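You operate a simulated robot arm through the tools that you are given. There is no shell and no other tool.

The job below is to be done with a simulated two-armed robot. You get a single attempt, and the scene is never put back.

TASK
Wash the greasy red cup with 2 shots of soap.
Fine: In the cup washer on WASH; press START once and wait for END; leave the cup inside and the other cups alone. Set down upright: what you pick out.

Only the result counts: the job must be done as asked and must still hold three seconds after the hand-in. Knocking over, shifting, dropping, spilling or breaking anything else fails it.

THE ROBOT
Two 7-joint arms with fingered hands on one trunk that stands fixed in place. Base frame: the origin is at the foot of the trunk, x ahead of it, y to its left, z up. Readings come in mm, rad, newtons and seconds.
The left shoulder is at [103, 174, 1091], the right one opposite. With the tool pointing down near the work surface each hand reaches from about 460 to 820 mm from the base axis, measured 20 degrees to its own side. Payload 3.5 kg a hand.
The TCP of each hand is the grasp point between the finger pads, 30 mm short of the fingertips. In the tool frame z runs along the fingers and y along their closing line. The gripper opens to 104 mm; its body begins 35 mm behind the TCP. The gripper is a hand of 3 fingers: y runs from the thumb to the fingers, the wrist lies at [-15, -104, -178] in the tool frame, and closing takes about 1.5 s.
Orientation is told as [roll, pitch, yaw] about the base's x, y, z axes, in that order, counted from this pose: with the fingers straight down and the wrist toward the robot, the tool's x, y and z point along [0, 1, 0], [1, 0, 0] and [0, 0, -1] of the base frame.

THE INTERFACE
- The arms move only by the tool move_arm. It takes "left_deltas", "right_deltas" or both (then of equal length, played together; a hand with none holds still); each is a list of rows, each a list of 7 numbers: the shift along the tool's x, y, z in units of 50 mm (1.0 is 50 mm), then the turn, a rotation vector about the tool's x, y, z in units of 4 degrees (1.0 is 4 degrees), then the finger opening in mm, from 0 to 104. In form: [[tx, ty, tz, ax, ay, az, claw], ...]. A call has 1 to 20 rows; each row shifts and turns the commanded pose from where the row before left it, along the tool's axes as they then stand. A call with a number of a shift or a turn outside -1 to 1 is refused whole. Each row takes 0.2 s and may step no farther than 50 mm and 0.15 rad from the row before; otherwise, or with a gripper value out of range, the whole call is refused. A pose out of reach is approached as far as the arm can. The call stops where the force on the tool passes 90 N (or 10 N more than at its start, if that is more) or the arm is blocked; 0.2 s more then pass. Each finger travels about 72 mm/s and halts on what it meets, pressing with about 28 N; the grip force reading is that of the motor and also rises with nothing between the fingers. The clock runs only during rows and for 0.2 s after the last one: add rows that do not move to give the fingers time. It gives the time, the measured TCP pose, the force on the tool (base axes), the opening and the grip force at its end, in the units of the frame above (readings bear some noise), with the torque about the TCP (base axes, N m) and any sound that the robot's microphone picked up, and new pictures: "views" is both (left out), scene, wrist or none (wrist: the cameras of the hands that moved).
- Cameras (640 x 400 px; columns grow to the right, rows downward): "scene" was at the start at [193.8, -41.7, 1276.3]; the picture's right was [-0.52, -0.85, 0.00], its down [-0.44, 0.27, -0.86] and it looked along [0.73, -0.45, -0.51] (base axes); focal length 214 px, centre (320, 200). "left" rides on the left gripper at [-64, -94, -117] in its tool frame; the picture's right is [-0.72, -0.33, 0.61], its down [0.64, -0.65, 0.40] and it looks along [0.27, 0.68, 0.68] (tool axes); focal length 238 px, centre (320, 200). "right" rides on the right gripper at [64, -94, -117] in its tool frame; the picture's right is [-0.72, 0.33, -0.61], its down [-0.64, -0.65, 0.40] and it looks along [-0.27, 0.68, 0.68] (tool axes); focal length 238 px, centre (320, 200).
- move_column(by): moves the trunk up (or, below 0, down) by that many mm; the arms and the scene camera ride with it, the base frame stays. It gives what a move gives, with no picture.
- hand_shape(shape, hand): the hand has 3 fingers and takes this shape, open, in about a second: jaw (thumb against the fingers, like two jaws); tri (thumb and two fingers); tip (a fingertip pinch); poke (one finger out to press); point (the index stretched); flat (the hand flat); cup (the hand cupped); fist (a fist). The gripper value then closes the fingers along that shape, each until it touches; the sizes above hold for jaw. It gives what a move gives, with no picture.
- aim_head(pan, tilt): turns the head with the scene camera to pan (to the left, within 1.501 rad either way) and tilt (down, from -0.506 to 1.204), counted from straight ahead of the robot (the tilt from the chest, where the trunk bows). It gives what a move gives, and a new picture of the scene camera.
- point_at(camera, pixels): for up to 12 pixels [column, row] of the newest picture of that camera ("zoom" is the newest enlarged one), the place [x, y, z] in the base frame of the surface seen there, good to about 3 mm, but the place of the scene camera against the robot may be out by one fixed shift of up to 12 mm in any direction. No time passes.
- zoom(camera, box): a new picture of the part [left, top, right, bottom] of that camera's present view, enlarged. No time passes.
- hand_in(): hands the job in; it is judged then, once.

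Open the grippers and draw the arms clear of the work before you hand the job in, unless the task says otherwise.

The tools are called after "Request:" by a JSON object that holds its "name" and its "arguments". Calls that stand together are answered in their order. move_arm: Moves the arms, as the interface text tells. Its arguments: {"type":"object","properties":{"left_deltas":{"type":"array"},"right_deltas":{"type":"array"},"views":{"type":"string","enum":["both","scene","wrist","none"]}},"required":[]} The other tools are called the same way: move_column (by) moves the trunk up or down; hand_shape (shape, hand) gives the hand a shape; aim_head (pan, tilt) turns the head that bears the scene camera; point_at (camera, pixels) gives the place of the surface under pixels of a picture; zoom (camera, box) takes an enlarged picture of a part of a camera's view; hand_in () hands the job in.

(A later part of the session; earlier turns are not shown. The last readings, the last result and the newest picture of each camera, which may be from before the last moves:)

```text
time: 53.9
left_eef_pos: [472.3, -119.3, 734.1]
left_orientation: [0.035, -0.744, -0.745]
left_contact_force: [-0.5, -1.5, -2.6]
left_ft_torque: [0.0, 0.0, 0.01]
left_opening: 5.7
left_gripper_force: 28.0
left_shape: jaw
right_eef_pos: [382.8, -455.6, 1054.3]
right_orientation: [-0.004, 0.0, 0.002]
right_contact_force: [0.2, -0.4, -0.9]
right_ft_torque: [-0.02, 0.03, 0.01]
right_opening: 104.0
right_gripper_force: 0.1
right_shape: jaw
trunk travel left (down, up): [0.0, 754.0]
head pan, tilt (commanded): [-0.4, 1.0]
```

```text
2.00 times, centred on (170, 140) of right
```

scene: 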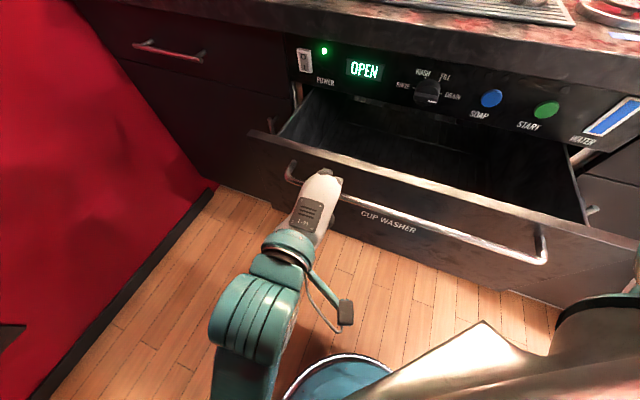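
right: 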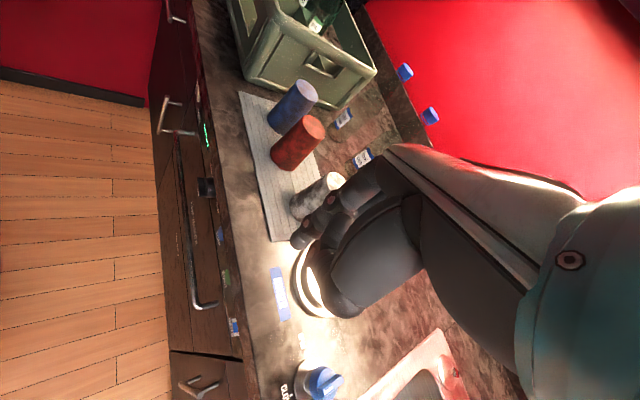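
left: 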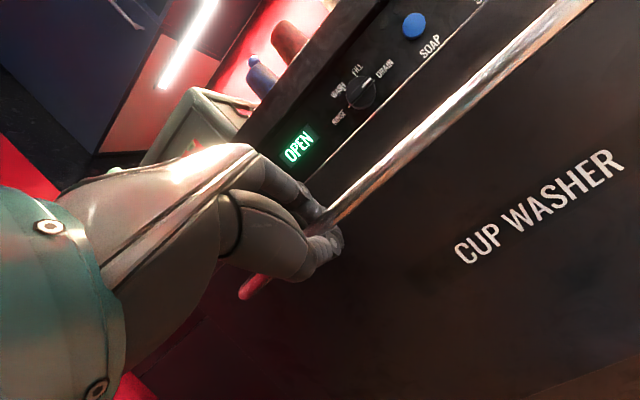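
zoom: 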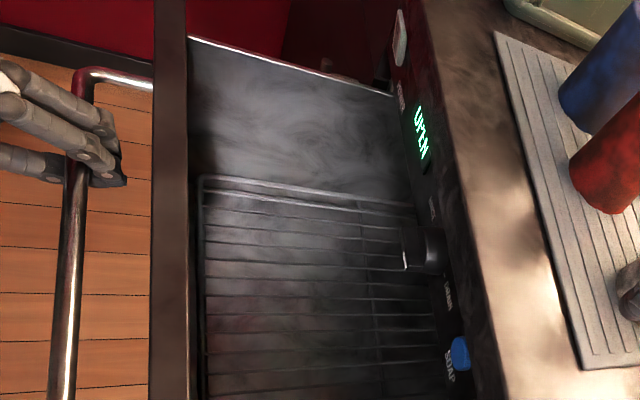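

The rack has only a drain plug in a cut-out; the rest is free. The opening is too narrow for the hand, so I will pull the drawer further by pinching the top edge of its front; I measure that edge and the rack now.

Request:
{"name": "point_at", "arguments": {"camera": "zoom", "pixels": [[158, 200], [182, 200], [158, 300], [182, 300], [170, 250], [250, 300], [300, 250], [220, 190], [290, 350], [350, 300], [75, 200], [260, 100]]}}

```text
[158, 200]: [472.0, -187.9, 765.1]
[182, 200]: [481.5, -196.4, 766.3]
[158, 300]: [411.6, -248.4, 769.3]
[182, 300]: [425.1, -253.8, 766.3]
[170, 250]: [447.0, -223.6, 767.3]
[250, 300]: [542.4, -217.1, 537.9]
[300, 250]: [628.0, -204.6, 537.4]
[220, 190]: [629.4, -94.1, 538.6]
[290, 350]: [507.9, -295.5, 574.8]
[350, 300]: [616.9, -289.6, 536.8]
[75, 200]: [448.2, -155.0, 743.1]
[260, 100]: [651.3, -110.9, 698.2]
```

The drawer front's top edge spans u≈466–481 at z≈767; the rack is at z≈538. I open the left hand and slide back off the bar a little, then raise the trunk.

Request:
{"name": "move_arm", "arguments": {"left_deltas": [[0, 0, 0, 0, 0, 0, 30], [0, 0, 0, 0, 0, 0, 45], [0, 0, 0, 0, 0, 0, 45], [0, 0, -0.15, 0, 0, 0, 45], [0, 0, -0.15, 0, 0, 0, 45], [0, 0, 0, 0, 0, 0, 45]], "views": "wrist"}}

```text
time: 55.2
left_eef_pos: [473.3, -110.1, 728.7]
left_orientation: [0.057, -0.707, -0.741]
left_contact_force: [-0.5, -0.4, 0.2]
left_ft_torque: [-0.02, 0.0, -0.01]
left_opening: 44.5
left_gripper_force: 0.0
left_shape: jaw
right_eef_pos: [382.4, -456.1, 1055.2]
right_orientation: [-0.003, -0.001, 0.002]
right_contact_force: [0.3, 0.8, -0.1]
right_ft_torque: [-0.01, 0.02, -0.03]
right_opening: 103.6
right_gripper_force: 0.0
right_shape: jaw
trunk travel left (down, up): [0.0, 754.0]
head pan, tilt (commanded): [-0.4, 1.0]
```

left: 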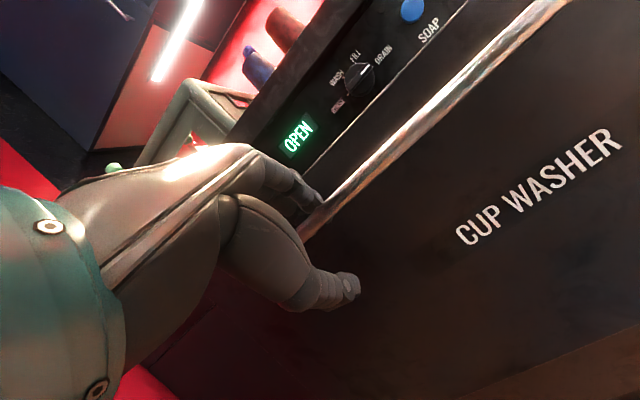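

The hand is open with the bar between fingers and thumb; going straight up clears it past the thumb tip. I raise the trunk by 100 mm.

Request:
{"name": "move_column", "arguments": {"by": 100}}

Request:
{"name": "zoom", "arguments": {"camera": "left", "box": [0, 0, 640, 400]}}

Request:
{"name": "zoom", "arguments": {"camera": "scene", "box": [0, 0, 640, 400]}}

```text
time: 56.6
left_eef_pos: [462.8, -110.7, 837.3]
left_orientation: [0.046, -0.732, -0.757]
left_contact_force: [0.0, -0.1, 0.3]
left_ft_torque: [-0.02, -0.01, 0.01]
left_opening: 44.7
left_gripper_force: 0.1
left_shape: jaw
right_eef_pos: [383.9, -456.1, 1153.2]
right_orientation: [-0.001, 0.002, 0.001]
right_contact_force: [-0.7, 0.1, -0.1]
right_ft_torque: [0.01, -0.02, -0.04]
right_opening: 103.9
right_gripper_force: 0.0
right_shape: jaw
trunk travel left (down, up): [-100.0, 654.0]
head pan, tilt (commanded): [-0.4, 1.0]
```

```text
1.00 times, centred on (320, 200) of left (not enlarged: the box is as wide or as high as the picture)
```

zoom: 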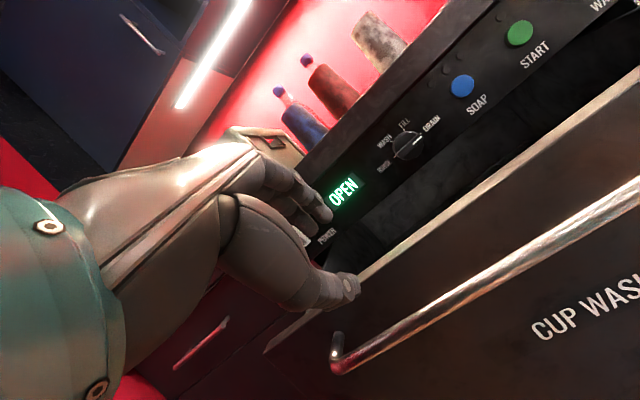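

```text
1.00 times, centred on (320, 200) of scene (not enlarged: the box is as wide or as high as the picture)
```

zoom: 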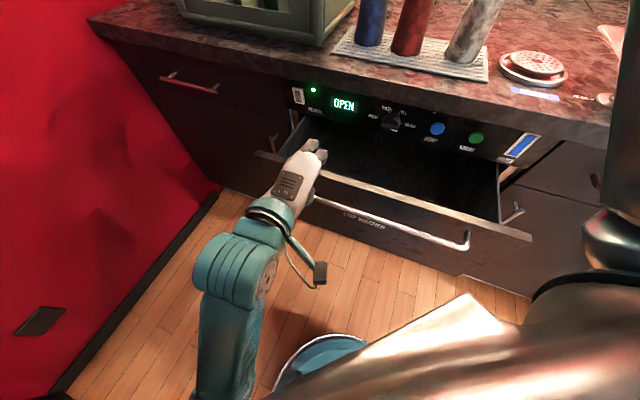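

The left hand is free of the bar. I rotate it to point straight down above the drawer front.

Request:
{"name": "move_arm", "arguments": {"left_deltas": [[0, 0, 0, 0.953, 0, 0, 40], [0, 0, 0, 0.953, 0, 0, 40], [0, 0, 0, 0.953, 0, 0, 40], [0, 0, 0, 0.953, 0, 0, 40], [0, 0, 0, 0.953, 0, 0, 40], [0, 0, 0, 0.953, 0, 0, 40], [0, 0, 0, 0.953, 0, 0, 40], [0, 0, 0, 0.953, 0, 0, 40], [0, 0, 0, 0.953, 0, 0, 40], [0, 0, 0, 0.953, 0, 0, 40], [0, 0, 0, 0.953, 0, 0, 40]], "views": "wrist"}}

```text
time: 58.0
left_eef_pos: [475.5, -78.4, 801.8]
left_orientation: [0.132, -0.271, -0.729]
left_contact_force: [-0.2, -0.2, -0.2]
left_ft_torque: [-0.02, 0.0, 0.0]
left_opening: 40.6
left_gripper_force: 0.1
left_shape: jaw
right_eef_pos: [382.9, -454.0, 1155.5]
right_orientation: [-0.001, 0.001, 0.002]
right_contact_force: [-0.5, -0.2, 0.3]
right_ft_torque: [0.02, 0.03, -0.02]
right_opening: 104.0
right_gripper_force: 0.0
right_shape: jaw
trunk travel left (down, up): [-100.0, 654.0]
head pan, tilt (commanded): [-0.4, 1.0]
stopped in row 7 (left hand): the arm was blocked; the commanded pose is now the measured one
```

left: 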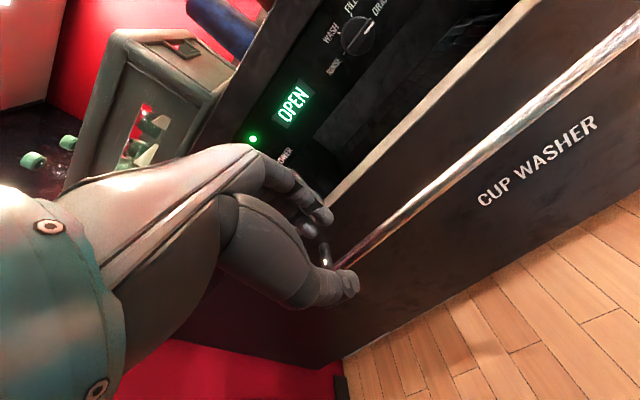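

The left arm hit a joint limit again mid-rotation. I move it forward, up and to the right, where it has more room, before finishing the rotation.

Request:
{"name": "move_arm", "arguments": {"left_deltas": [[-0.1, 0.2, -0.5, 0, 0, 0, 40], [-0.2, 0.4, -0.3, 0, 0, 0, 40], [-0.2, 0.4, 0, 0, 0, 0, 40], [-0.2, 0.4, 0, 0, 0, 0, 40], [0, 0, 0, 0, 0, 0, 40]], "views": "both"}}

```text
time: 59.2
left_eef_pos: [492.2, -148.0, 853.2]
left_orientation: [0.125, -0.268, -0.731]
left_contact_force: [0.0, -0.7, -0.3]
left_ft_torque: [0.01, -0.01, -0.03]
left_opening: 40.4
left_gripper_force: 0.1
left_shape: jaw
right_eef_pos: [381.8, -455.2, 1154.2]
right_orientation: [-0.002, 0.0, 0.001]
right_contact_force: [0.4, -0.3, -0.5]
right_ft_torque: [0.01, -0.01, -0.04]
right_opening: 103.7
right_gripper_force: 0.1
right_shape: jaw
trunk travel left (down, up): [-100.0, 654.0]
head pan, tilt (commanded): [-0.4, 1.0]
```

scene: 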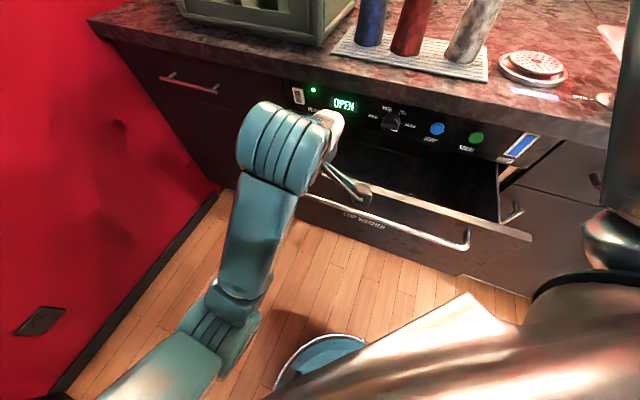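
left: 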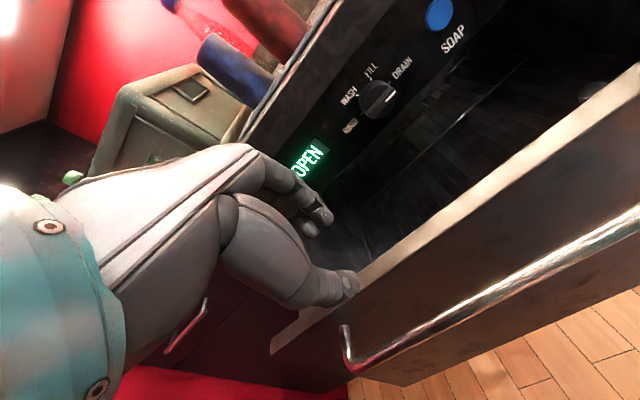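

Now there's room. I finish levelling the left hand to point straight down (about 15° more).

Request:
{"name": "move_arm", "arguments": {"left_deltas": [[0, 0, 0, 0.945, -0.4975, 0.2475, 40], [0, 0, 0, 0.945, -0.4975, 0.2475, 40], [0, 0, 0, 0.945, -0.4975, 0.2475, 40], [0, 0, 0, 0.945, -0.4975, 0.2475, 40], [0, 0, 0, 0, 0, 0, 40]], "views": "wrist"}}

```text
time: 60.4
left_eef_pos: [492.1, -147.3, 852.4]
left_orientation: [-0.003, 0.001, -0.784]
left_contact_force: [-0.1, 0.6, -0.6]
left_ft_torque: [-0.02, -0.01, -0.04]
left_opening: 40.4
left_gripper_force: 0.0
left_shape: jaw
right_eef_pos: [383.0, -455.2, 1154.0]
right_orientation: [-0.001, -0.001, 0.002]
right_contact_force: [0.0, 0.3, 0.5]
right_ft_torque: [0.05, 0.02, 0.03]
right_opening: 103.9
right_gripper_force: 0.0
right_shape: jaw
trunk travel left (down, up): [-100.0, 654.0]
head pan, tilt (commanded): [-0.4, 1.0]
```

left: 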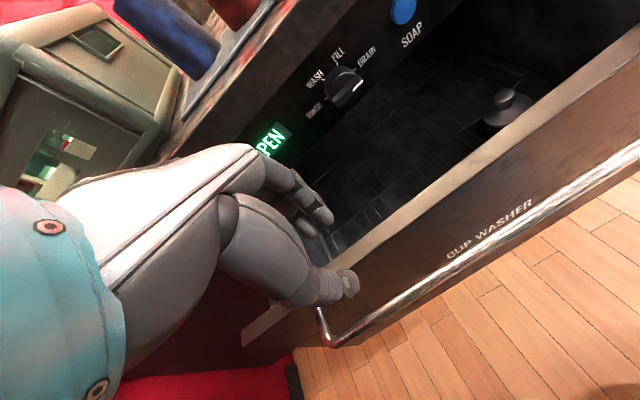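

The left hand is now vertical at u≈452, z≈852. Before raising the trunk for more working room, I look left to locate the wall unit that may have blocked the left arm earlier.

Request:
{"name": "aim_head", "arguments": {"pan": 0.7, "tilt": 0.3}}

```text
time: 61.7
left_eef_pos: [493.5, -146.9, 852.6]
left_orientation: [-0.004, -0.003, -0.783]
left_contact_force: [0.0, -0.3, -1.0]
left_ft_torque: [-0.03, -0.02, 0.0]
left_opening: 40.4
left_gripper_force: 0.0
left_shape: jaw
right_eef_pos: [382.7, -454.4, 1153.9]
right_orientation: [-0.002, 0.0, 0.002]
right_contact_force: [0.1, -0.5, 0.4]
right_ft_torque: [-0.01, 0.0, -0.02]
right_opening: 104.2
right_gripper_force: 0.1
right_shape: jaw
trunk travel left (down, up): [-100.0, 654.0]
head pan, tilt (commanded): [0.7, 0.3]
```

scene: 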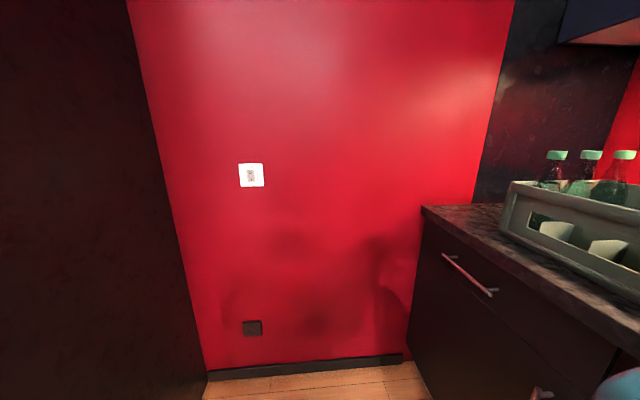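

Only a wall socket is visible here; I tilt the head up to find the white unit.

Request:
{"name": "aim_head", "arguments": {"pan": 0.5, "tilt": -0.2}}

```text
time: 62.7
left_eef_pos: [489.9, -146.4, 852.8]
left_orientation: [-0.003, -0.001, -0.784]
left_contact_force: [-0.6, 0.5, 0.3]
left_ft_torque: [0.04, -0.01, 0.0]
left_opening: 40.6
left_gripper_force: 0.2
left_shape: jaw
right_eef_pos: [382.3, -455.4, 1154.9]
right_orientation: [-0.002, 0.001, 0.002]
right_contact_force: [-0.2, 0.1, -0.3]
right_ft_torque: [-0.01, 0.04, 0.0]
right_opening: 104.1
right_gripper_force: 0.1
right_shape: jaw
trunk travel left (down, up): [-100.0, 654.0]
head pan, tilt (commanded): [0.499, -0.201]
```

scene: 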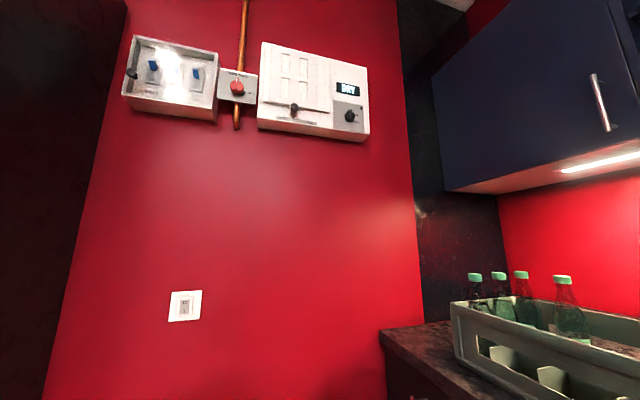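

There is a wall unit with a display, a small red valve/switch on a copper pipe, and a box with blue switches. I zoom in on them.

Request:
{"name": "zoom", "arguments": {"camera": "scene", "box": [110, 20, 390, 150]}}

Request:
{"name": "zoom", "arguments": {"camera": "scene", "box": [250, 35, 380, 145]}}

Request:
{"name": "zoom", "arguments": {"camera": "scene", "box": [115, 25, 265, 135]}}

Request:
{"name": "point_at", "arguments": {"camera": "scene", "pixels": [[294, 107], [350, 115], [237, 87], [260, 125], [365, 138], [150, 70], [125, 95], [265, 45]]}}

```text
2.29 times, centred on (250, 85) of scene
```

zoom: 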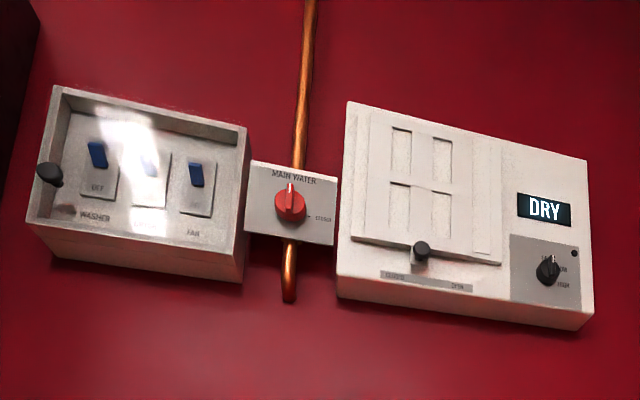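

```text
3.64 times, centred on (315, 90) of scene
```

zoom: 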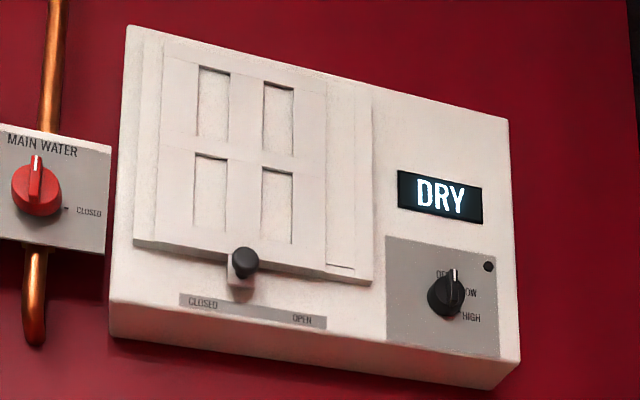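

```text
3.64 times, centred on (190, 80) of scene
```

zoom: 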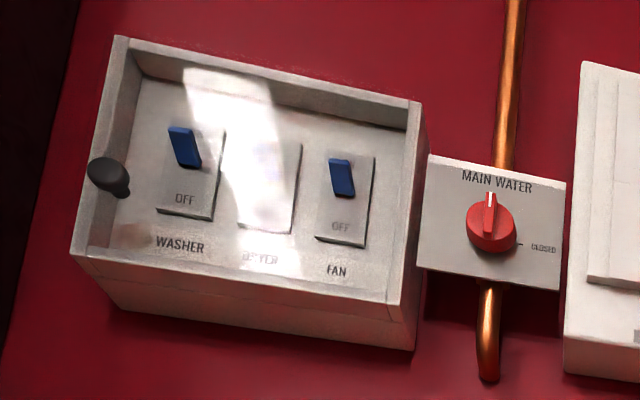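

```text
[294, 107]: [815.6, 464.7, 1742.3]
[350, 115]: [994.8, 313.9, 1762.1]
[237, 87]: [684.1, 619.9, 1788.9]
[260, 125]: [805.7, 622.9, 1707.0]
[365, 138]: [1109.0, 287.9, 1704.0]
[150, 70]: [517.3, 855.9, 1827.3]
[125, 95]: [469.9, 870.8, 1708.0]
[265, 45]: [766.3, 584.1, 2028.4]
```

Breakers are up and MAIN WATER isn't on CLOSED, and those are far away (z>1700), so leave them. I raise the trunk by 190 mm to give the left arm room to pull the drawer further.

Request:
{"name": "move_column", "arguments": {"by": 190}}

Request:
{"name": "aim_head", "arguments": {"pan": -0.35, "tilt": 1.0}}

```text
time: 64.7
left_eef_pos: [493.1, -148.0, 1043.1]
left_orientation: [-0.004, -0.001, -0.782]
left_contact_force: [-0.5, -0.3, -0.4]
left_ft_torque: [-0.03, 0.0, 0.01]
left_opening: 40.2
left_gripper_force: 0.1
left_shape: jaw
right_eef_pos: [383.3, -455.1, 1344.1]
right_orientation: [-0.002, 0.001, 0.002]
right_contact_force: [-0.3, 0.0, 0.4]
right_ft_torque: [-0.03, -0.01, 0.01]
right_opening: 103.6
right_gripper_force: 0.1
right_shape: jaw
trunk travel left (down, up): [-290.0, 464.0]
head pan, tilt (commanded): [0.499, -0.201]
```

```text
time: 66.1
left_eef_pos: [491.5, -146.6, 1044.0]
left_orientation: [-0.004, 0.001, -0.784]
left_contact_force: [0.1, 0.0, 0.5]
left_ft_torque: [0.01, 0.02, 0.01]
left_opening: 40.4
left_gripper_force: 0.1
left_shape: jaw
right_eef_pos: [381.8, -454.8, 1344.6]
right_orientation: [-0.001, 0.001, 0.002]
right_contact_force: [-0.4, 0.2, -0.6]
right_ft_torque: [0.0, -0.02, -0.03]
right_opening: 104.1
right_gripper_force: 0.1
right_shape: jaw
trunk travel left (down, up): [-290.0, 464.0]
head pan, tilt (commanded): [-0.351, 1.0]
```

scene: 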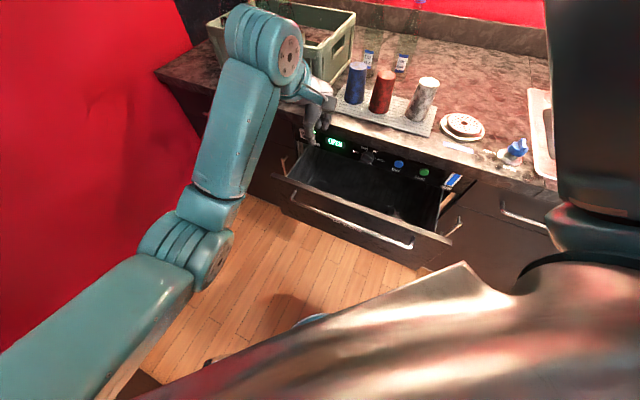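

The left hand is above the drawer. I lower it 200 mm and centre it over the drawer front's top edge (u≈473.5).

Request:
{"name": "move_arm", "arguments": {"left_deltas": [[0, 0.1, 0.8, 0, 0, 0, 40], [0, 0.1, 0.8, 0, 0, 0, 40], [0, 0.1, 0.8, 0, 0, 0, 40], [0, 0.13, 0.8, 0, 0, 0, 40], [0, 0, 0.8, 0, 0, 0, 40], [0, 0, 0, 0, 0, 0, 40]], "views": "both"}}

Request:
{"name": "zoom", "arguments": {"camera": "left", "box": [240, 140, 440, 340]}}

```text
time: 67.5
left_eef_pos: [508.0, -161.8, 846.4]
left_orientation: [-0.004, 0.0, -0.784]
left_contact_force: [0.3, -0.4, -0.4]
left_ft_torque: [0.0, 0.01, 0.0]
left_opening: 40.3
left_gripper_force: 0.0
left_shape: jaw
right_eef_pos: [382.8, -455.1, 1345.1]
right_orientation: [0.0, -0.001, 0.001]
right_contact_force: [-0.5, -0.3, 0.4]
right_ft_torque: [0.0, 0.0, -0.03]
right_opening: 103.6
right_gripper_force: 0.2
right_shape: jaw
trunk travel left (down, up): [-290.0, 464.0]
head pan, tilt (commanded): [-0.351, 1.0]
```

scene: 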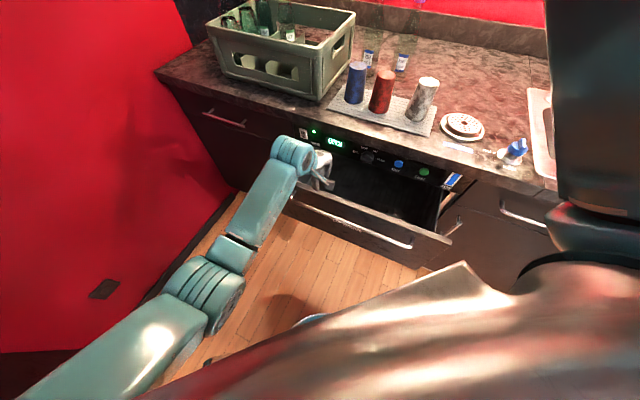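
left: 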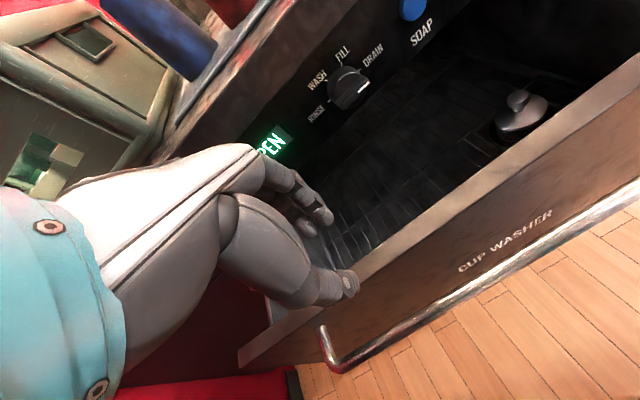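

```text
2.00 times, centred on (340, 240) of left
```

zoom: 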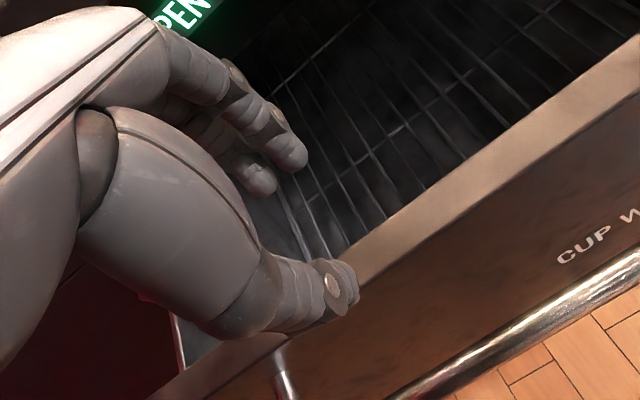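

TCP is now at u=473.6. I verify where the edge is in the left camera close to the hand.

Request:
{"name": "point_at", "arguments": {"camera": "left", "pixels": [[388, 255], [396, 262], [370, 272], [380, 266], [420, 235], [430, 243], [395, 275], [352, 275]]}}

```text
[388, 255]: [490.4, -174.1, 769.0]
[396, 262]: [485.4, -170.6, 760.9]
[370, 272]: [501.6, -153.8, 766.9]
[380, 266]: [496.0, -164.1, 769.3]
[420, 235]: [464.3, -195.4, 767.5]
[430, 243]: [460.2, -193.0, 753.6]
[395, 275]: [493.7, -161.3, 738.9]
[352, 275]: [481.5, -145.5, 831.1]
```

The front spans u≈464–480 with top z≈768: it fits centrally in the open jaw. I lower 72 mm so the fingers straddle it, then close.

Request:
{"name": "move_arm", "arguments": {"left_deltas": [[0, -0.02, 0.36, 0, 0, 0, 40], [0, 0, 0.36, 0, 0, 0, 40], [0, 0, 0.36, 0, 0, 0, 40], [0, 0, 0.36, 0, 0, 0, 40], [0, 0, 0, 0, 0, 0, 25], [0, 0, 0, 0, 0, 0, 5], [0, 0, 0, 0, 0, 0, 0], [0, 0, 0, 0, 0, 0, 0], [0, 0, 0, 0, 0, 0, 0]], "views": "both"}}

```text
time: 69.5
left_eef_pos: [518.5, -144.3, 766.4]
left_orientation: [0.02, 0.01, -0.767]
left_contact_force: [-2.0, 1.0, -4.5]
left_ft_torque: [0.0, 0.02, -0.01]
left_opening: 13.2
left_gripper_force: 27.8
left_shape: jaw
right_eef_pos: [382.1, -455.0, 1344.2]
right_orientation: [-0.001, 0.0, 0.002]
right_contact_force: [-0.4, 0.5, -0.1]
right_ft_torque: [0.0, 0.01, -0.01]
right_opening: 103.9
right_gripper_force: 0.0
right_shape: jaw
trunk travel left (down, up): [-290.0, 464.0]
head pan, tilt (commanded): [-0.351, 1.0]
```

scene: 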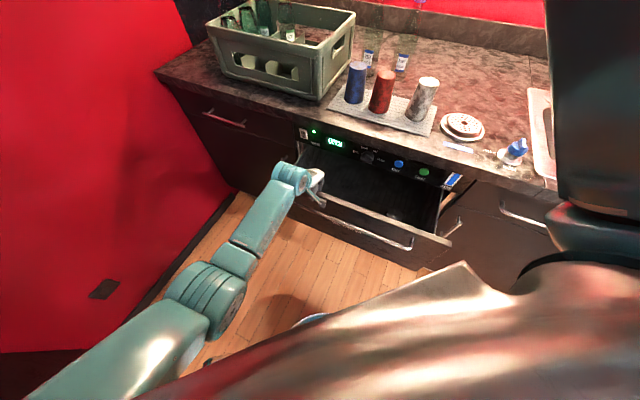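
left: 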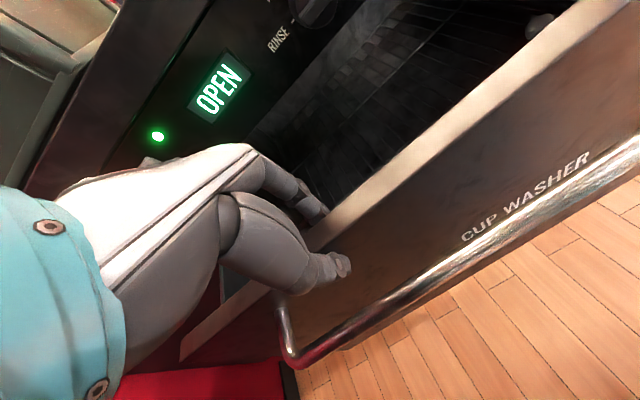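

The drawer front is pinched (13 mm, 27.8 N). I pull back along -u in 10 mm steps.

Request:
{"name": "move_arm", "arguments": {"left_deltas": [[0, -0.2, 0, 0, 0, 0, 0], [0, -0.25, 0, 0, 0, 0, 0], [0, -0.25, 0, 0, 0, 0, 0], [0, -0.25, 0, 0, 0, 0, 0], [0, -0.25, 0, 0, 0, 0, 0]], "views": "both"}}

```text
time: 70.7
left_eef_pos: [471.2, -113.6, 771.5]
left_orientation: [0.008, -0.001, -0.775]
left_contact_force: [24.4, 23.2, -7.4]
left_ft_torque: [0.31, -0.55, 0.31]
left_opening: 11.7
left_gripper_force: 28.2
left_shape: jaw
right_eef_pos: [384.7, -452.4, 1344.8]
right_orientation: [-0.005, 0.001, 0.001]
right_contact_force: [0.4, 0.1, -0.3]
right_ft_torque: [0.02, 0.04, 0.01]
right_opening: 103.7
right_gripper_force: 0.1
right_shape: jaw
trunk travel left (down, up): [-290.0, 464.0]
head pan, tilt (commanded): [-0.351, 1.0]
```

scene: 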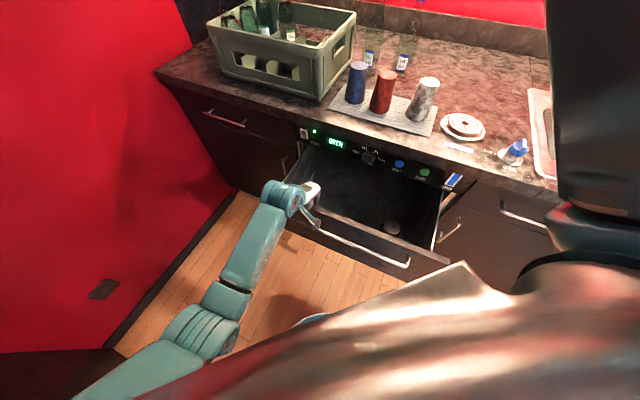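
left: 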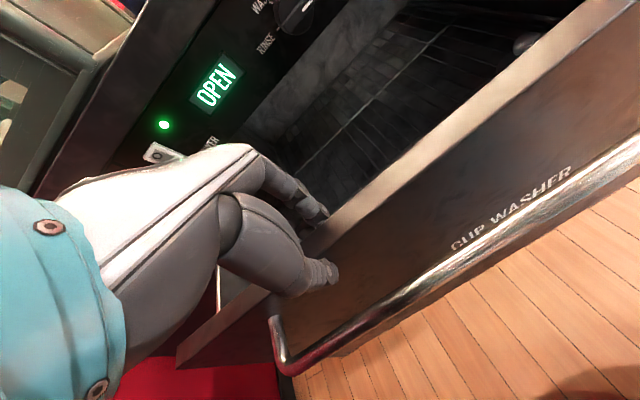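

It works: the drawer front moved about 55 mm. I keep pulling another 100 mm.

Request:
{"name": "move_arm", "arguments": {"left_deltas": [[0.05, -0.25, 0, 0, 0, 0, 0], [0.05, -0.25, 0, 0, 0, 0, 0], [0, -0.25, 0, 0, 0, 0, 0], [0, -0.25, 0, 0, 0, 0, 0], [0, -0.25, 0, 0, 0, 0, 0], [0, -0.25, 0, 0, 0, 0, 0], [0, -0.25, 0, 0, 0, 0, 0], [0, -0.25, 0, 0, 0, 0, 0]], "views": "both"}}

```text
time: 72.5
left_eef_pos: [398.1, -42.6, 770.9]
left_orientation: [-0.002, -0.002, -0.778]
left_contact_force: [16.1, 18.4, -0.8]
left_ft_torque: [0.31, -0.43, 0.32]
left_opening: 11.8
left_gripper_force: 27.9
left_shape: jaw
right_eef_pos: [383.7, -453.3, 1343.9]
right_orientation: [-0.004, 0.0, 0.002]
right_contact_force: [-0.4, 0.6, -0.7]
right_ft_torque: [0.0, 0.0, 0.01]
right_opening: 103.9
right_gripper_force: 0.1
right_shape: jaw
trunk travel left (down, up): [-290.0, 464.0]
head pan, tilt (commanded): [-0.351, 1.0]
```

scene: 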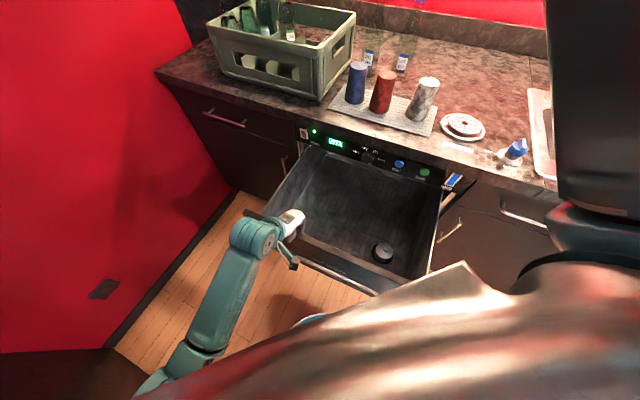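
left: 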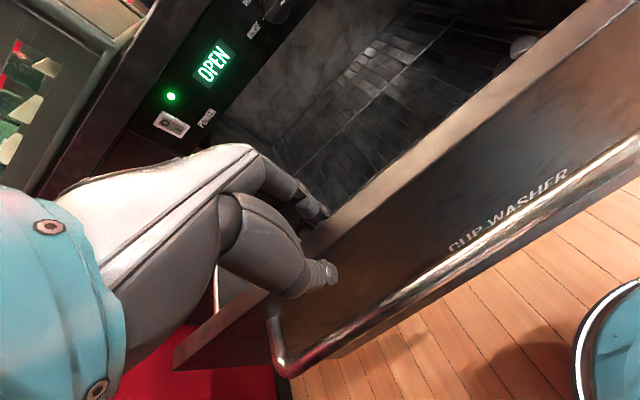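

The drawer is now open about 330 mm, with the plug at scene (382,252) and lots of free rack. I open the left hand and lift it clear, and at the same time turn and lower the right hand toward the cups' height.

Request:
{"name": "move_arm", "arguments": {"left_deltas": [[0, 0, 0, 0, 0, 0, 25], [0, 0, 0, 0, 0, 0, 40], [0, 0, 0, 0, 0, 0, 44], [0, 0, -0.4, 0, 0, 0, 44], [0, 0, -0.6, 0, 0, 0, 44], [0, 0, -0.6, 0, 0, 0, 44], [0, 0, -0.6, 0, 0, 0, 44], [0, 0, -0.6, 0, 0, 0, 44], [0, 0, -0.6, 0, 0, 0, 44], [0, 0, 0, 0, 0, 0, 44], [0, 0, 0, 0, 0, 0, 44], [0, 0, 0, 0, 0, 0, 44]], "right_deltas": [[0, 0, 0.32, 0, 0, 0.9375, 104], [0, 0, 0.32, 0, 0, 0.9375, 104], [0, 0, 0.32, 0, 0, 0.9375, 104], [0, 0, 0.32, 0, 0, 0.9375, 104], [0, 0, 0.32, 0, 0, 0.9375, 104], [0, 0, 0.32, 0, 0, 0.9375, 104], [0, 0, 0.32, 0, 0, 0.9375, 104], [0, 0, 0.32, 0, 0, 0.9375, 104], [0, 0, 0.32, 0, 0, 0.9375, 104], [0, 0, 0.32, 0, 0, 0.9375, 104], [0, 0, 0.32, 0, 0, 0.9375, 104], [0, 0, 0.32, 0, 0, 0.9375, 104]]}}

```text
time: 75.1
left_eef_pos: [396.8, -45.1, 943.3]
left_orientation: [-0.004, -0.003, -0.785]
left_contact_force: [0.5, -0.2, -0.9]
left_ft_torque: [-0.05, 0.0, 0.01]
left_opening: 43.9
left_gripper_force: 0.1
left_shape: jaw
right_eef_pos: [383.7, -455.4, 1152.5]
right_orientation: [-0.001, -0.001, -0.786]
right_contact_force: [-0.2, 0.4, 0.0]
right_ft_torque: [-0.01, 0.0, 0.02]
right_opening: 103.9
right_gripper_force: 0.0
right_shape: jaw
trunk travel left (down, up): [-290.0, 464.0]
head pan, tilt (commanded): [-0.351, 1.0]
```

scene: 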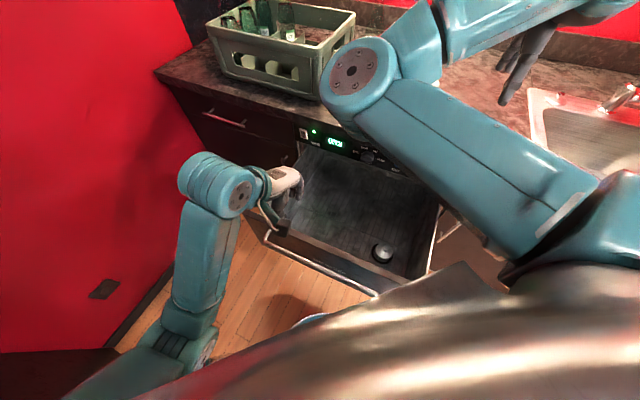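
right: 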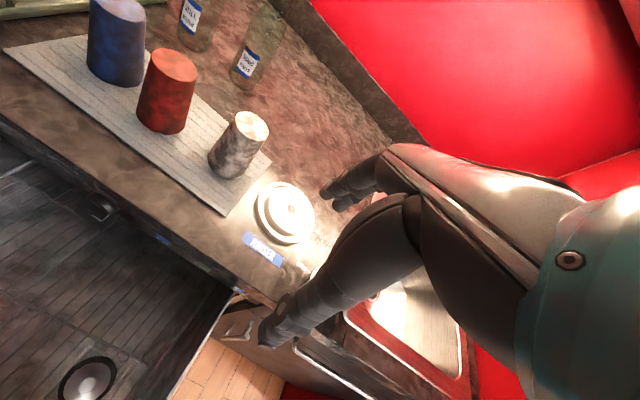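
left: 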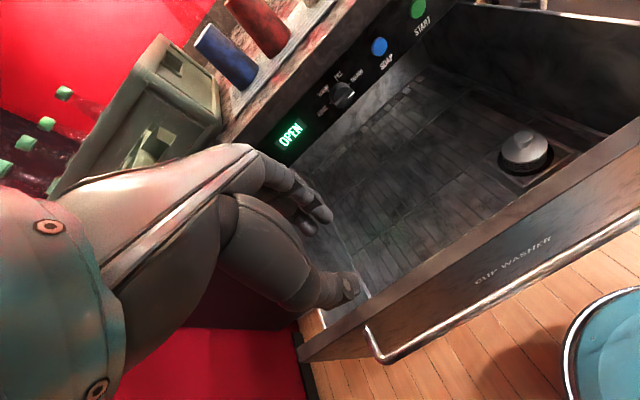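

Both hands are well placed. I measure the cup tops with the right camera and the rack/plug with the left camera.

Request:
{"name": "point_at", "arguments": {"camera": "right", "pixels": [[174, 65], [150, 58], [198, 70], [178, 50], [170, 80], [252, 126], [118, 9], [160, 120], [165, 133], [185, 128], [140, 110]]}}

Request:
{"name": "point_at", "arguments": {"camera": "left", "pixels": [[525, 140], [525, 165], [500, 180], [560, 165], [430, 150], [400, 180], [380, 210], [460, 110], [420, 220], [480, 200], [360, 170], [350, 240]]}}

Request:
{"name": "zoom", "arguments": {"camera": "left", "box": [320, 60, 600, 280]}}

Request:
{"name": "zoom", "arguments": {"camera": "right", "box": [60, 0, 300, 190]}}

```text
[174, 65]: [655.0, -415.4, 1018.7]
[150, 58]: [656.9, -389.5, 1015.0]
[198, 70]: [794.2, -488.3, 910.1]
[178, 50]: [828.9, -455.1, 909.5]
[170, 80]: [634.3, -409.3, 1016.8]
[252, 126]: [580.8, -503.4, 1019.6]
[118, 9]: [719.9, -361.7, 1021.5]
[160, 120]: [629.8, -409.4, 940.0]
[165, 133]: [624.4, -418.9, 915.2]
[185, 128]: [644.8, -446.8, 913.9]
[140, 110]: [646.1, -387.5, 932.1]
```

```text
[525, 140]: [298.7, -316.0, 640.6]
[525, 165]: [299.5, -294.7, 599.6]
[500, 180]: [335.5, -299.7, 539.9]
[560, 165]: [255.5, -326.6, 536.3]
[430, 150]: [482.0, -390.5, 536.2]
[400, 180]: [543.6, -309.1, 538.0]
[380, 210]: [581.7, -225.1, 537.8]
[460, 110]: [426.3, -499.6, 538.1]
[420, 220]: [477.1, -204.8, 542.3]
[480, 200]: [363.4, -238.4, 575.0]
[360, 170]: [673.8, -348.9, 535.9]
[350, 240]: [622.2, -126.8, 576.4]
```

```text
1.82 times, centred on (460, 170) of left
```

zoom: 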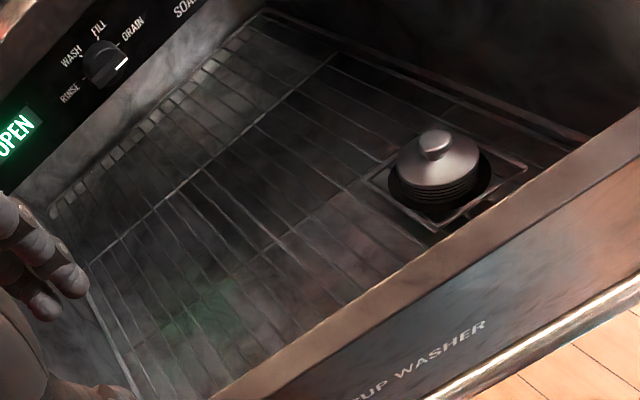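

```text
2.11 times, centred on (180, 95) of right
```

zoom: 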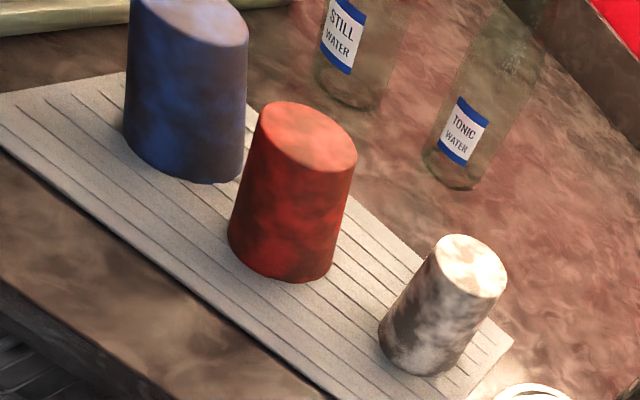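

Red cup centre is about (657,-414), top z≈1019; the free rack area around (480,-250) is at z≈540, away from the filter at (299,-305). I move the right hand over the red cup at z≈1150.

Request:
{"name": "move_arm", "arguments": {"right_deltas": [[0.494, 0.364, 0, 0, 0, 0, 100], [0.494, 0.364, 0, 0, 0, 0, 100], [0.494, 0.364, 0, 0, 0, 0, 100], [0.494, 0.364, 0, 0, 0, 0, 100], [0.494, 0.364, 0, 0, 0, 0, 100], [0.494, 0.364, 0, 0, 0, 0, 100], [0.494, 0.364, 0, 0, 0, 0, 100], [0.494, 0.364, 0, 0, 0, 0, 100], [0.494, 0.364, 0, 0, 0, 0, 100], [0, 0, 0, 0, 0, 0, 100]]}}

```text
time: 77.3
left_eef_pos: [395.3, -47.0, 942.5]
left_orientation: [-0.003, -0.002, -0.784]
left_contact_force: [0.2, 0.2, -0.6]
left_ft_torque: [0.01, -0.02, 0.01]
left_opening: 43.8
left_gripper_force: 0.1
left_shape: jaw
right_eef_pos: [654.0, -414.4, 1153.1]
right_orientation: [-0.001, -0.001, -0.783]
right_contact_force: [0.0, -0.5, -0.4]
right_ft_torque: [-0.01, 0.0, 0.01]
right_opening: 100.4
right_gripper_force: 0.1
right_shape: jaw
trunk travel left (down, up): [-290.0, 464.0]
head pan, tilt (commanded): [-0.351, 1.0]
```

scene: 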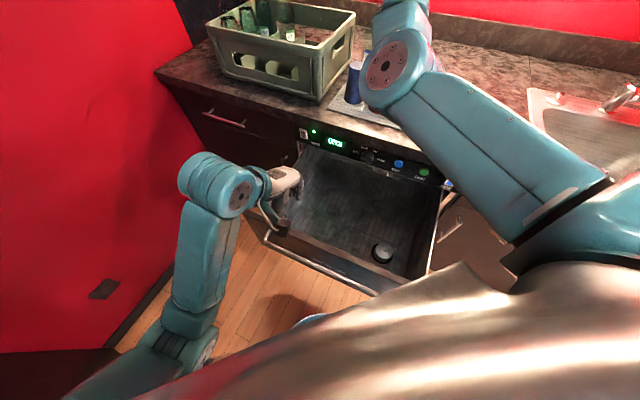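
right: 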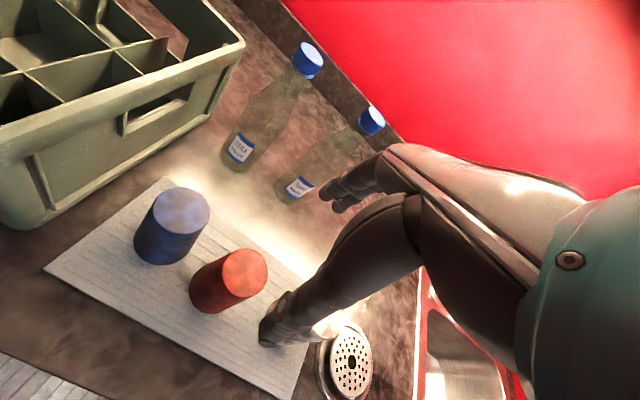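

The wrist camera shows the red cup's top centred at about (244,272). I measure its rim for an accurate centre.

Request:
{"name": "point_at", "arguments": {"camera": "right", "pixels": [[243, 272], [220, 267], [266, 275], [249, 252], [236, 294], [181, 210], [228, 256], [258, 290], [205, 300]]}}

Request:
{"name": "zoom", "arguments": {"camera": "right", "box": [140, 170, 300, 330]}}

```text
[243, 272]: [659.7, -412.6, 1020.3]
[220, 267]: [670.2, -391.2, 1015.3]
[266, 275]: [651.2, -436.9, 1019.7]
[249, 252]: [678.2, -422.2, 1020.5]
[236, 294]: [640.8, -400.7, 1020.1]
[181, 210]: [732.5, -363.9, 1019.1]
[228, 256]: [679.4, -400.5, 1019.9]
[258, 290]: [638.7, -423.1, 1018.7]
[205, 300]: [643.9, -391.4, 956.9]
```

```text
2.50 times, centred on (220, 250) of right
```

zoom: 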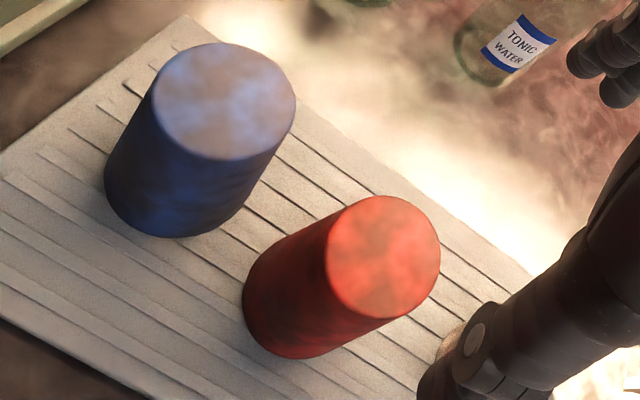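

The cup's axis is at (659.7,-412.5); I correct by 6 mm and lower the open hand to z≈1000 around the red cup.

Request:
{"name": "move_arm", "arguments": {"right_deltas": [[0.108, 0.054, 0, 0, 0, 0, 100], [0, 0, 0.45, 0, 0, 0, 100], [0, 0, 0.45, 0, 0, 0, 100], [0, 0, 0.45, 0, 0, 0, 100], [0, 0, 0.45, 0, 0, 0, 100], [0, 0, 0.45, 0, 0, 0, 100], [0, 0, 0.45, 0, 0, 0, 100], [0, 0, 0.36, 0, 0, 0, 100], [0, 0, 0, 0, 0, 0, 100]]}}

Request:
{"name": "zoom", "arguments": {"camera": "right", "box": [180, 150, 420, 370]}}

```text
time: 79.3
left_eef_pos: [396.8, -45.5, 943.4]
left_orientation: [-0.004, -0.001, -0.783]
left_contact_force: [-0.2, -0.2, 0.6]
left_ft_torque: [-0.01, 0.02, -0.01]
left_opening: 43.3
left_gripper_force: 0.0
left_shape: jaw
right_eef_pos: [660.5, -413.9, 998.2]
right_orientation: [-0.002, -0.001, -0.784]
right_contact_force: [0.7, 1.4, 0.5]
right_ft_torque: [-0.03, -0.02, 0.01]
right_opening: 100.6
right_gripper_force: 0.2
right_shape: jaw
trunk travel left (down, up): [-290.0, 464.0]
head pan, tilt (commanded): [-0.351, 1.0]
```

scene: 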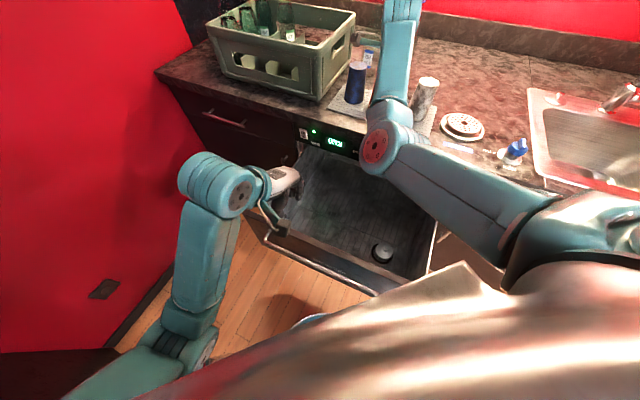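
right: 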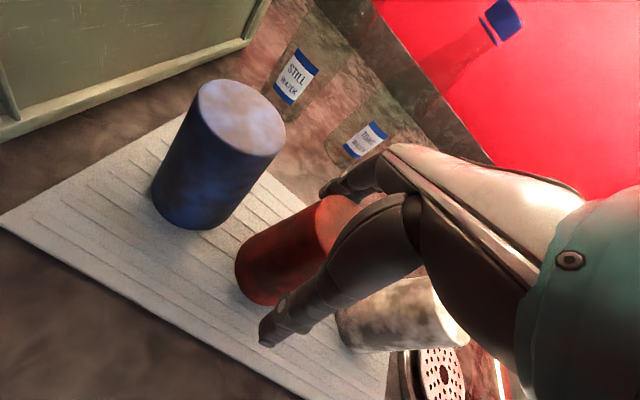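

```text
1.82 times, centred on (300, 260) of right
```

zoom: 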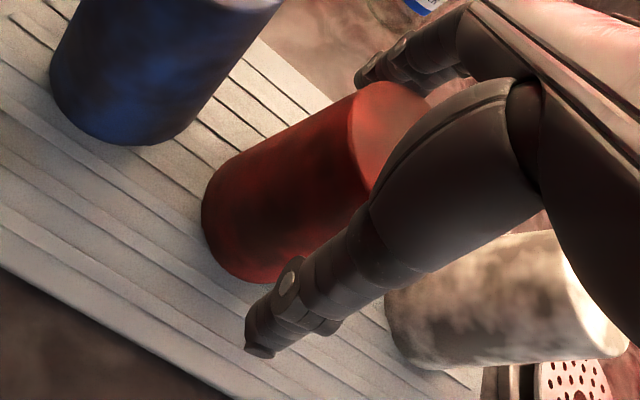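

The thumb is on the near side, the fingers on the far side, no contact. I close on the red cup.

Request:
{"name": "move_arm", "arguments": {"right_deltas": [[0, 0, 0, 0, 0, 0, 85], [0, 0, 0, 0, 0, 0, 70], [0, 0, 0, 0, 0, 0, 60], [0, 0, 0, 0, 0, 0, 50], [0, 0, 0, 0, 0, 0, 40], [0, 0, 0, 0, 0, 0, 35], [0, 0, 0, 0, 0, 0, 35], [0, 0, 0, 0, 0, 0, 35]]}}

Request:
{"name": "zoom", "arguments": {"camera": "right", "box": [180, 150, 420, 370]}}

```text
time: 81.1
left_eef_pos: [397.2, -46.2, 942.2]
left_orientation: [-0.005, -0.003, -0.785]
left_contact_force: [-0.8, -0.7, -0.2]
left_ft_torque: [0.04, -0.02, -0.01]
left_opening: 44.0
left_gripper_force: 0.1
left_shape: jaw
right_eef_pos: [660.7, -413.3, 1000.9]
right_orientation: [-0.001, 0.001, -0.784]
right_contact_force: [-0.3, 0.6, 0.7]
right_ft_torque: [0.01, -0.03, 0.0]
right_opening: 49.3
right_gripper_force: 28.3
right_shape: jaw
trunk travel left (down, up): [-290.0, 464.0]
head pan, tilt (commanded): [-0.351, 1.0]
```

scene: 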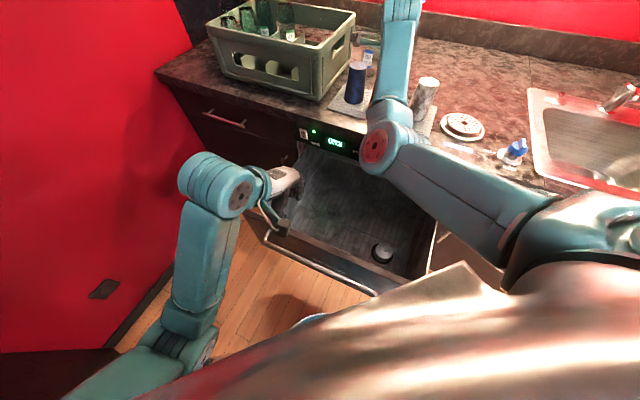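
right: 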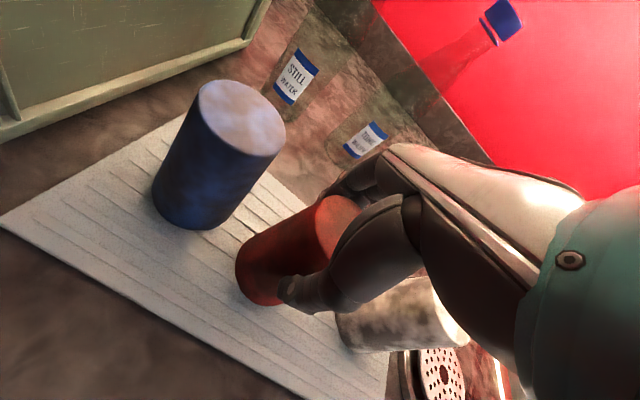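

```text
1.82 times, centred on (300, 260) of right
```

zoom: 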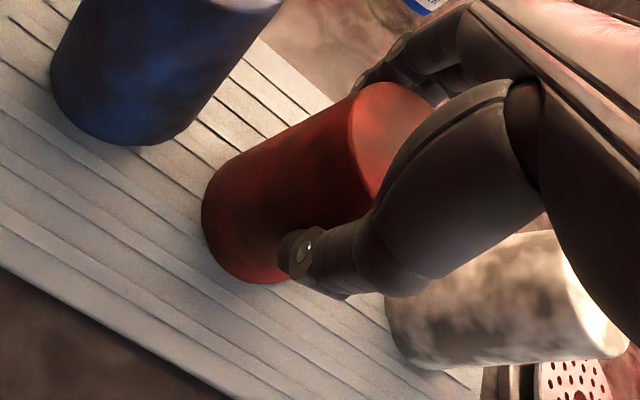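

Gripped at 49 mm with 28 N. I lift slowly by about 40 mm and check that the cup comes along.

Request:
{"name": "move_arm", "arguments": {"right_deltas": [[0, 0, -0.1, 0, 0, 0, 30], [0, 0, -0.2, 0, 0, 0, 30], [0, 0, -0.25, 0, 0, 0, 30], [0, 0, -0.25, 0, 0, 0, 30], [0, 0, 0, 0, 0, 0, 30]]}}

Request:
{"name": "zoom", "arguments": {"camera": "right", "box": [180, 150, 420, 370]}}

```text
time: 82.3
left_eef_pos: [397.0, -46.2, 942.2]
left_orientation: [-0.002, -0.002, -0.784]
left_contact_force: [0.0, 0.4, -0.1]
left_ft_torque: [-0.01, 0.04, 0.0]
left_opening: 43.4
left_gripper_force: 0.1
left_shape: jaw
right_eef_pos: [660.7, -411.4, 1039.7]
right_orientation: [-0.002, 0.001, -0.785]
right_contact_force: [0.5, 0.6, -1.5]
right_ft_torque: [-0.01, 0.0, -0.04]
right_opening: 49.4
right_gripper_force: 27.6
right_shape: jaw
trunk travel left (down, up): [-290.0, 464.0]
head pan, tilt (commanded): [-0.351, 1.0]
```

scene: 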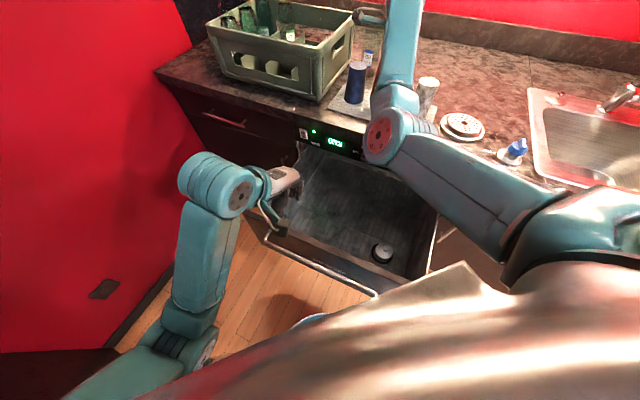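
right: 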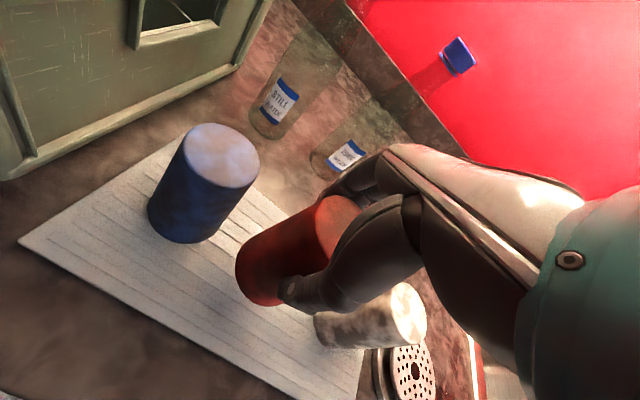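

```text
1.82 times, centred on (300, 260) of right
```

zoom: 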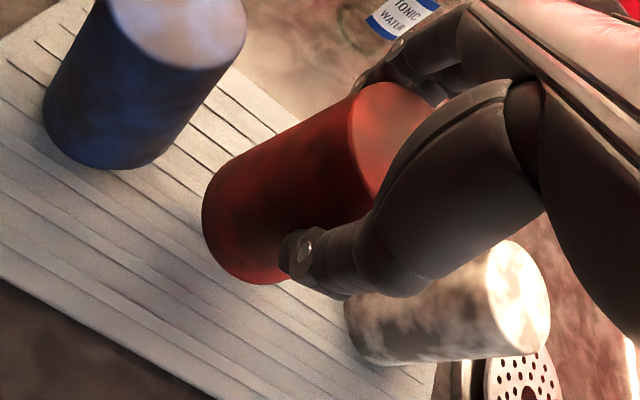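

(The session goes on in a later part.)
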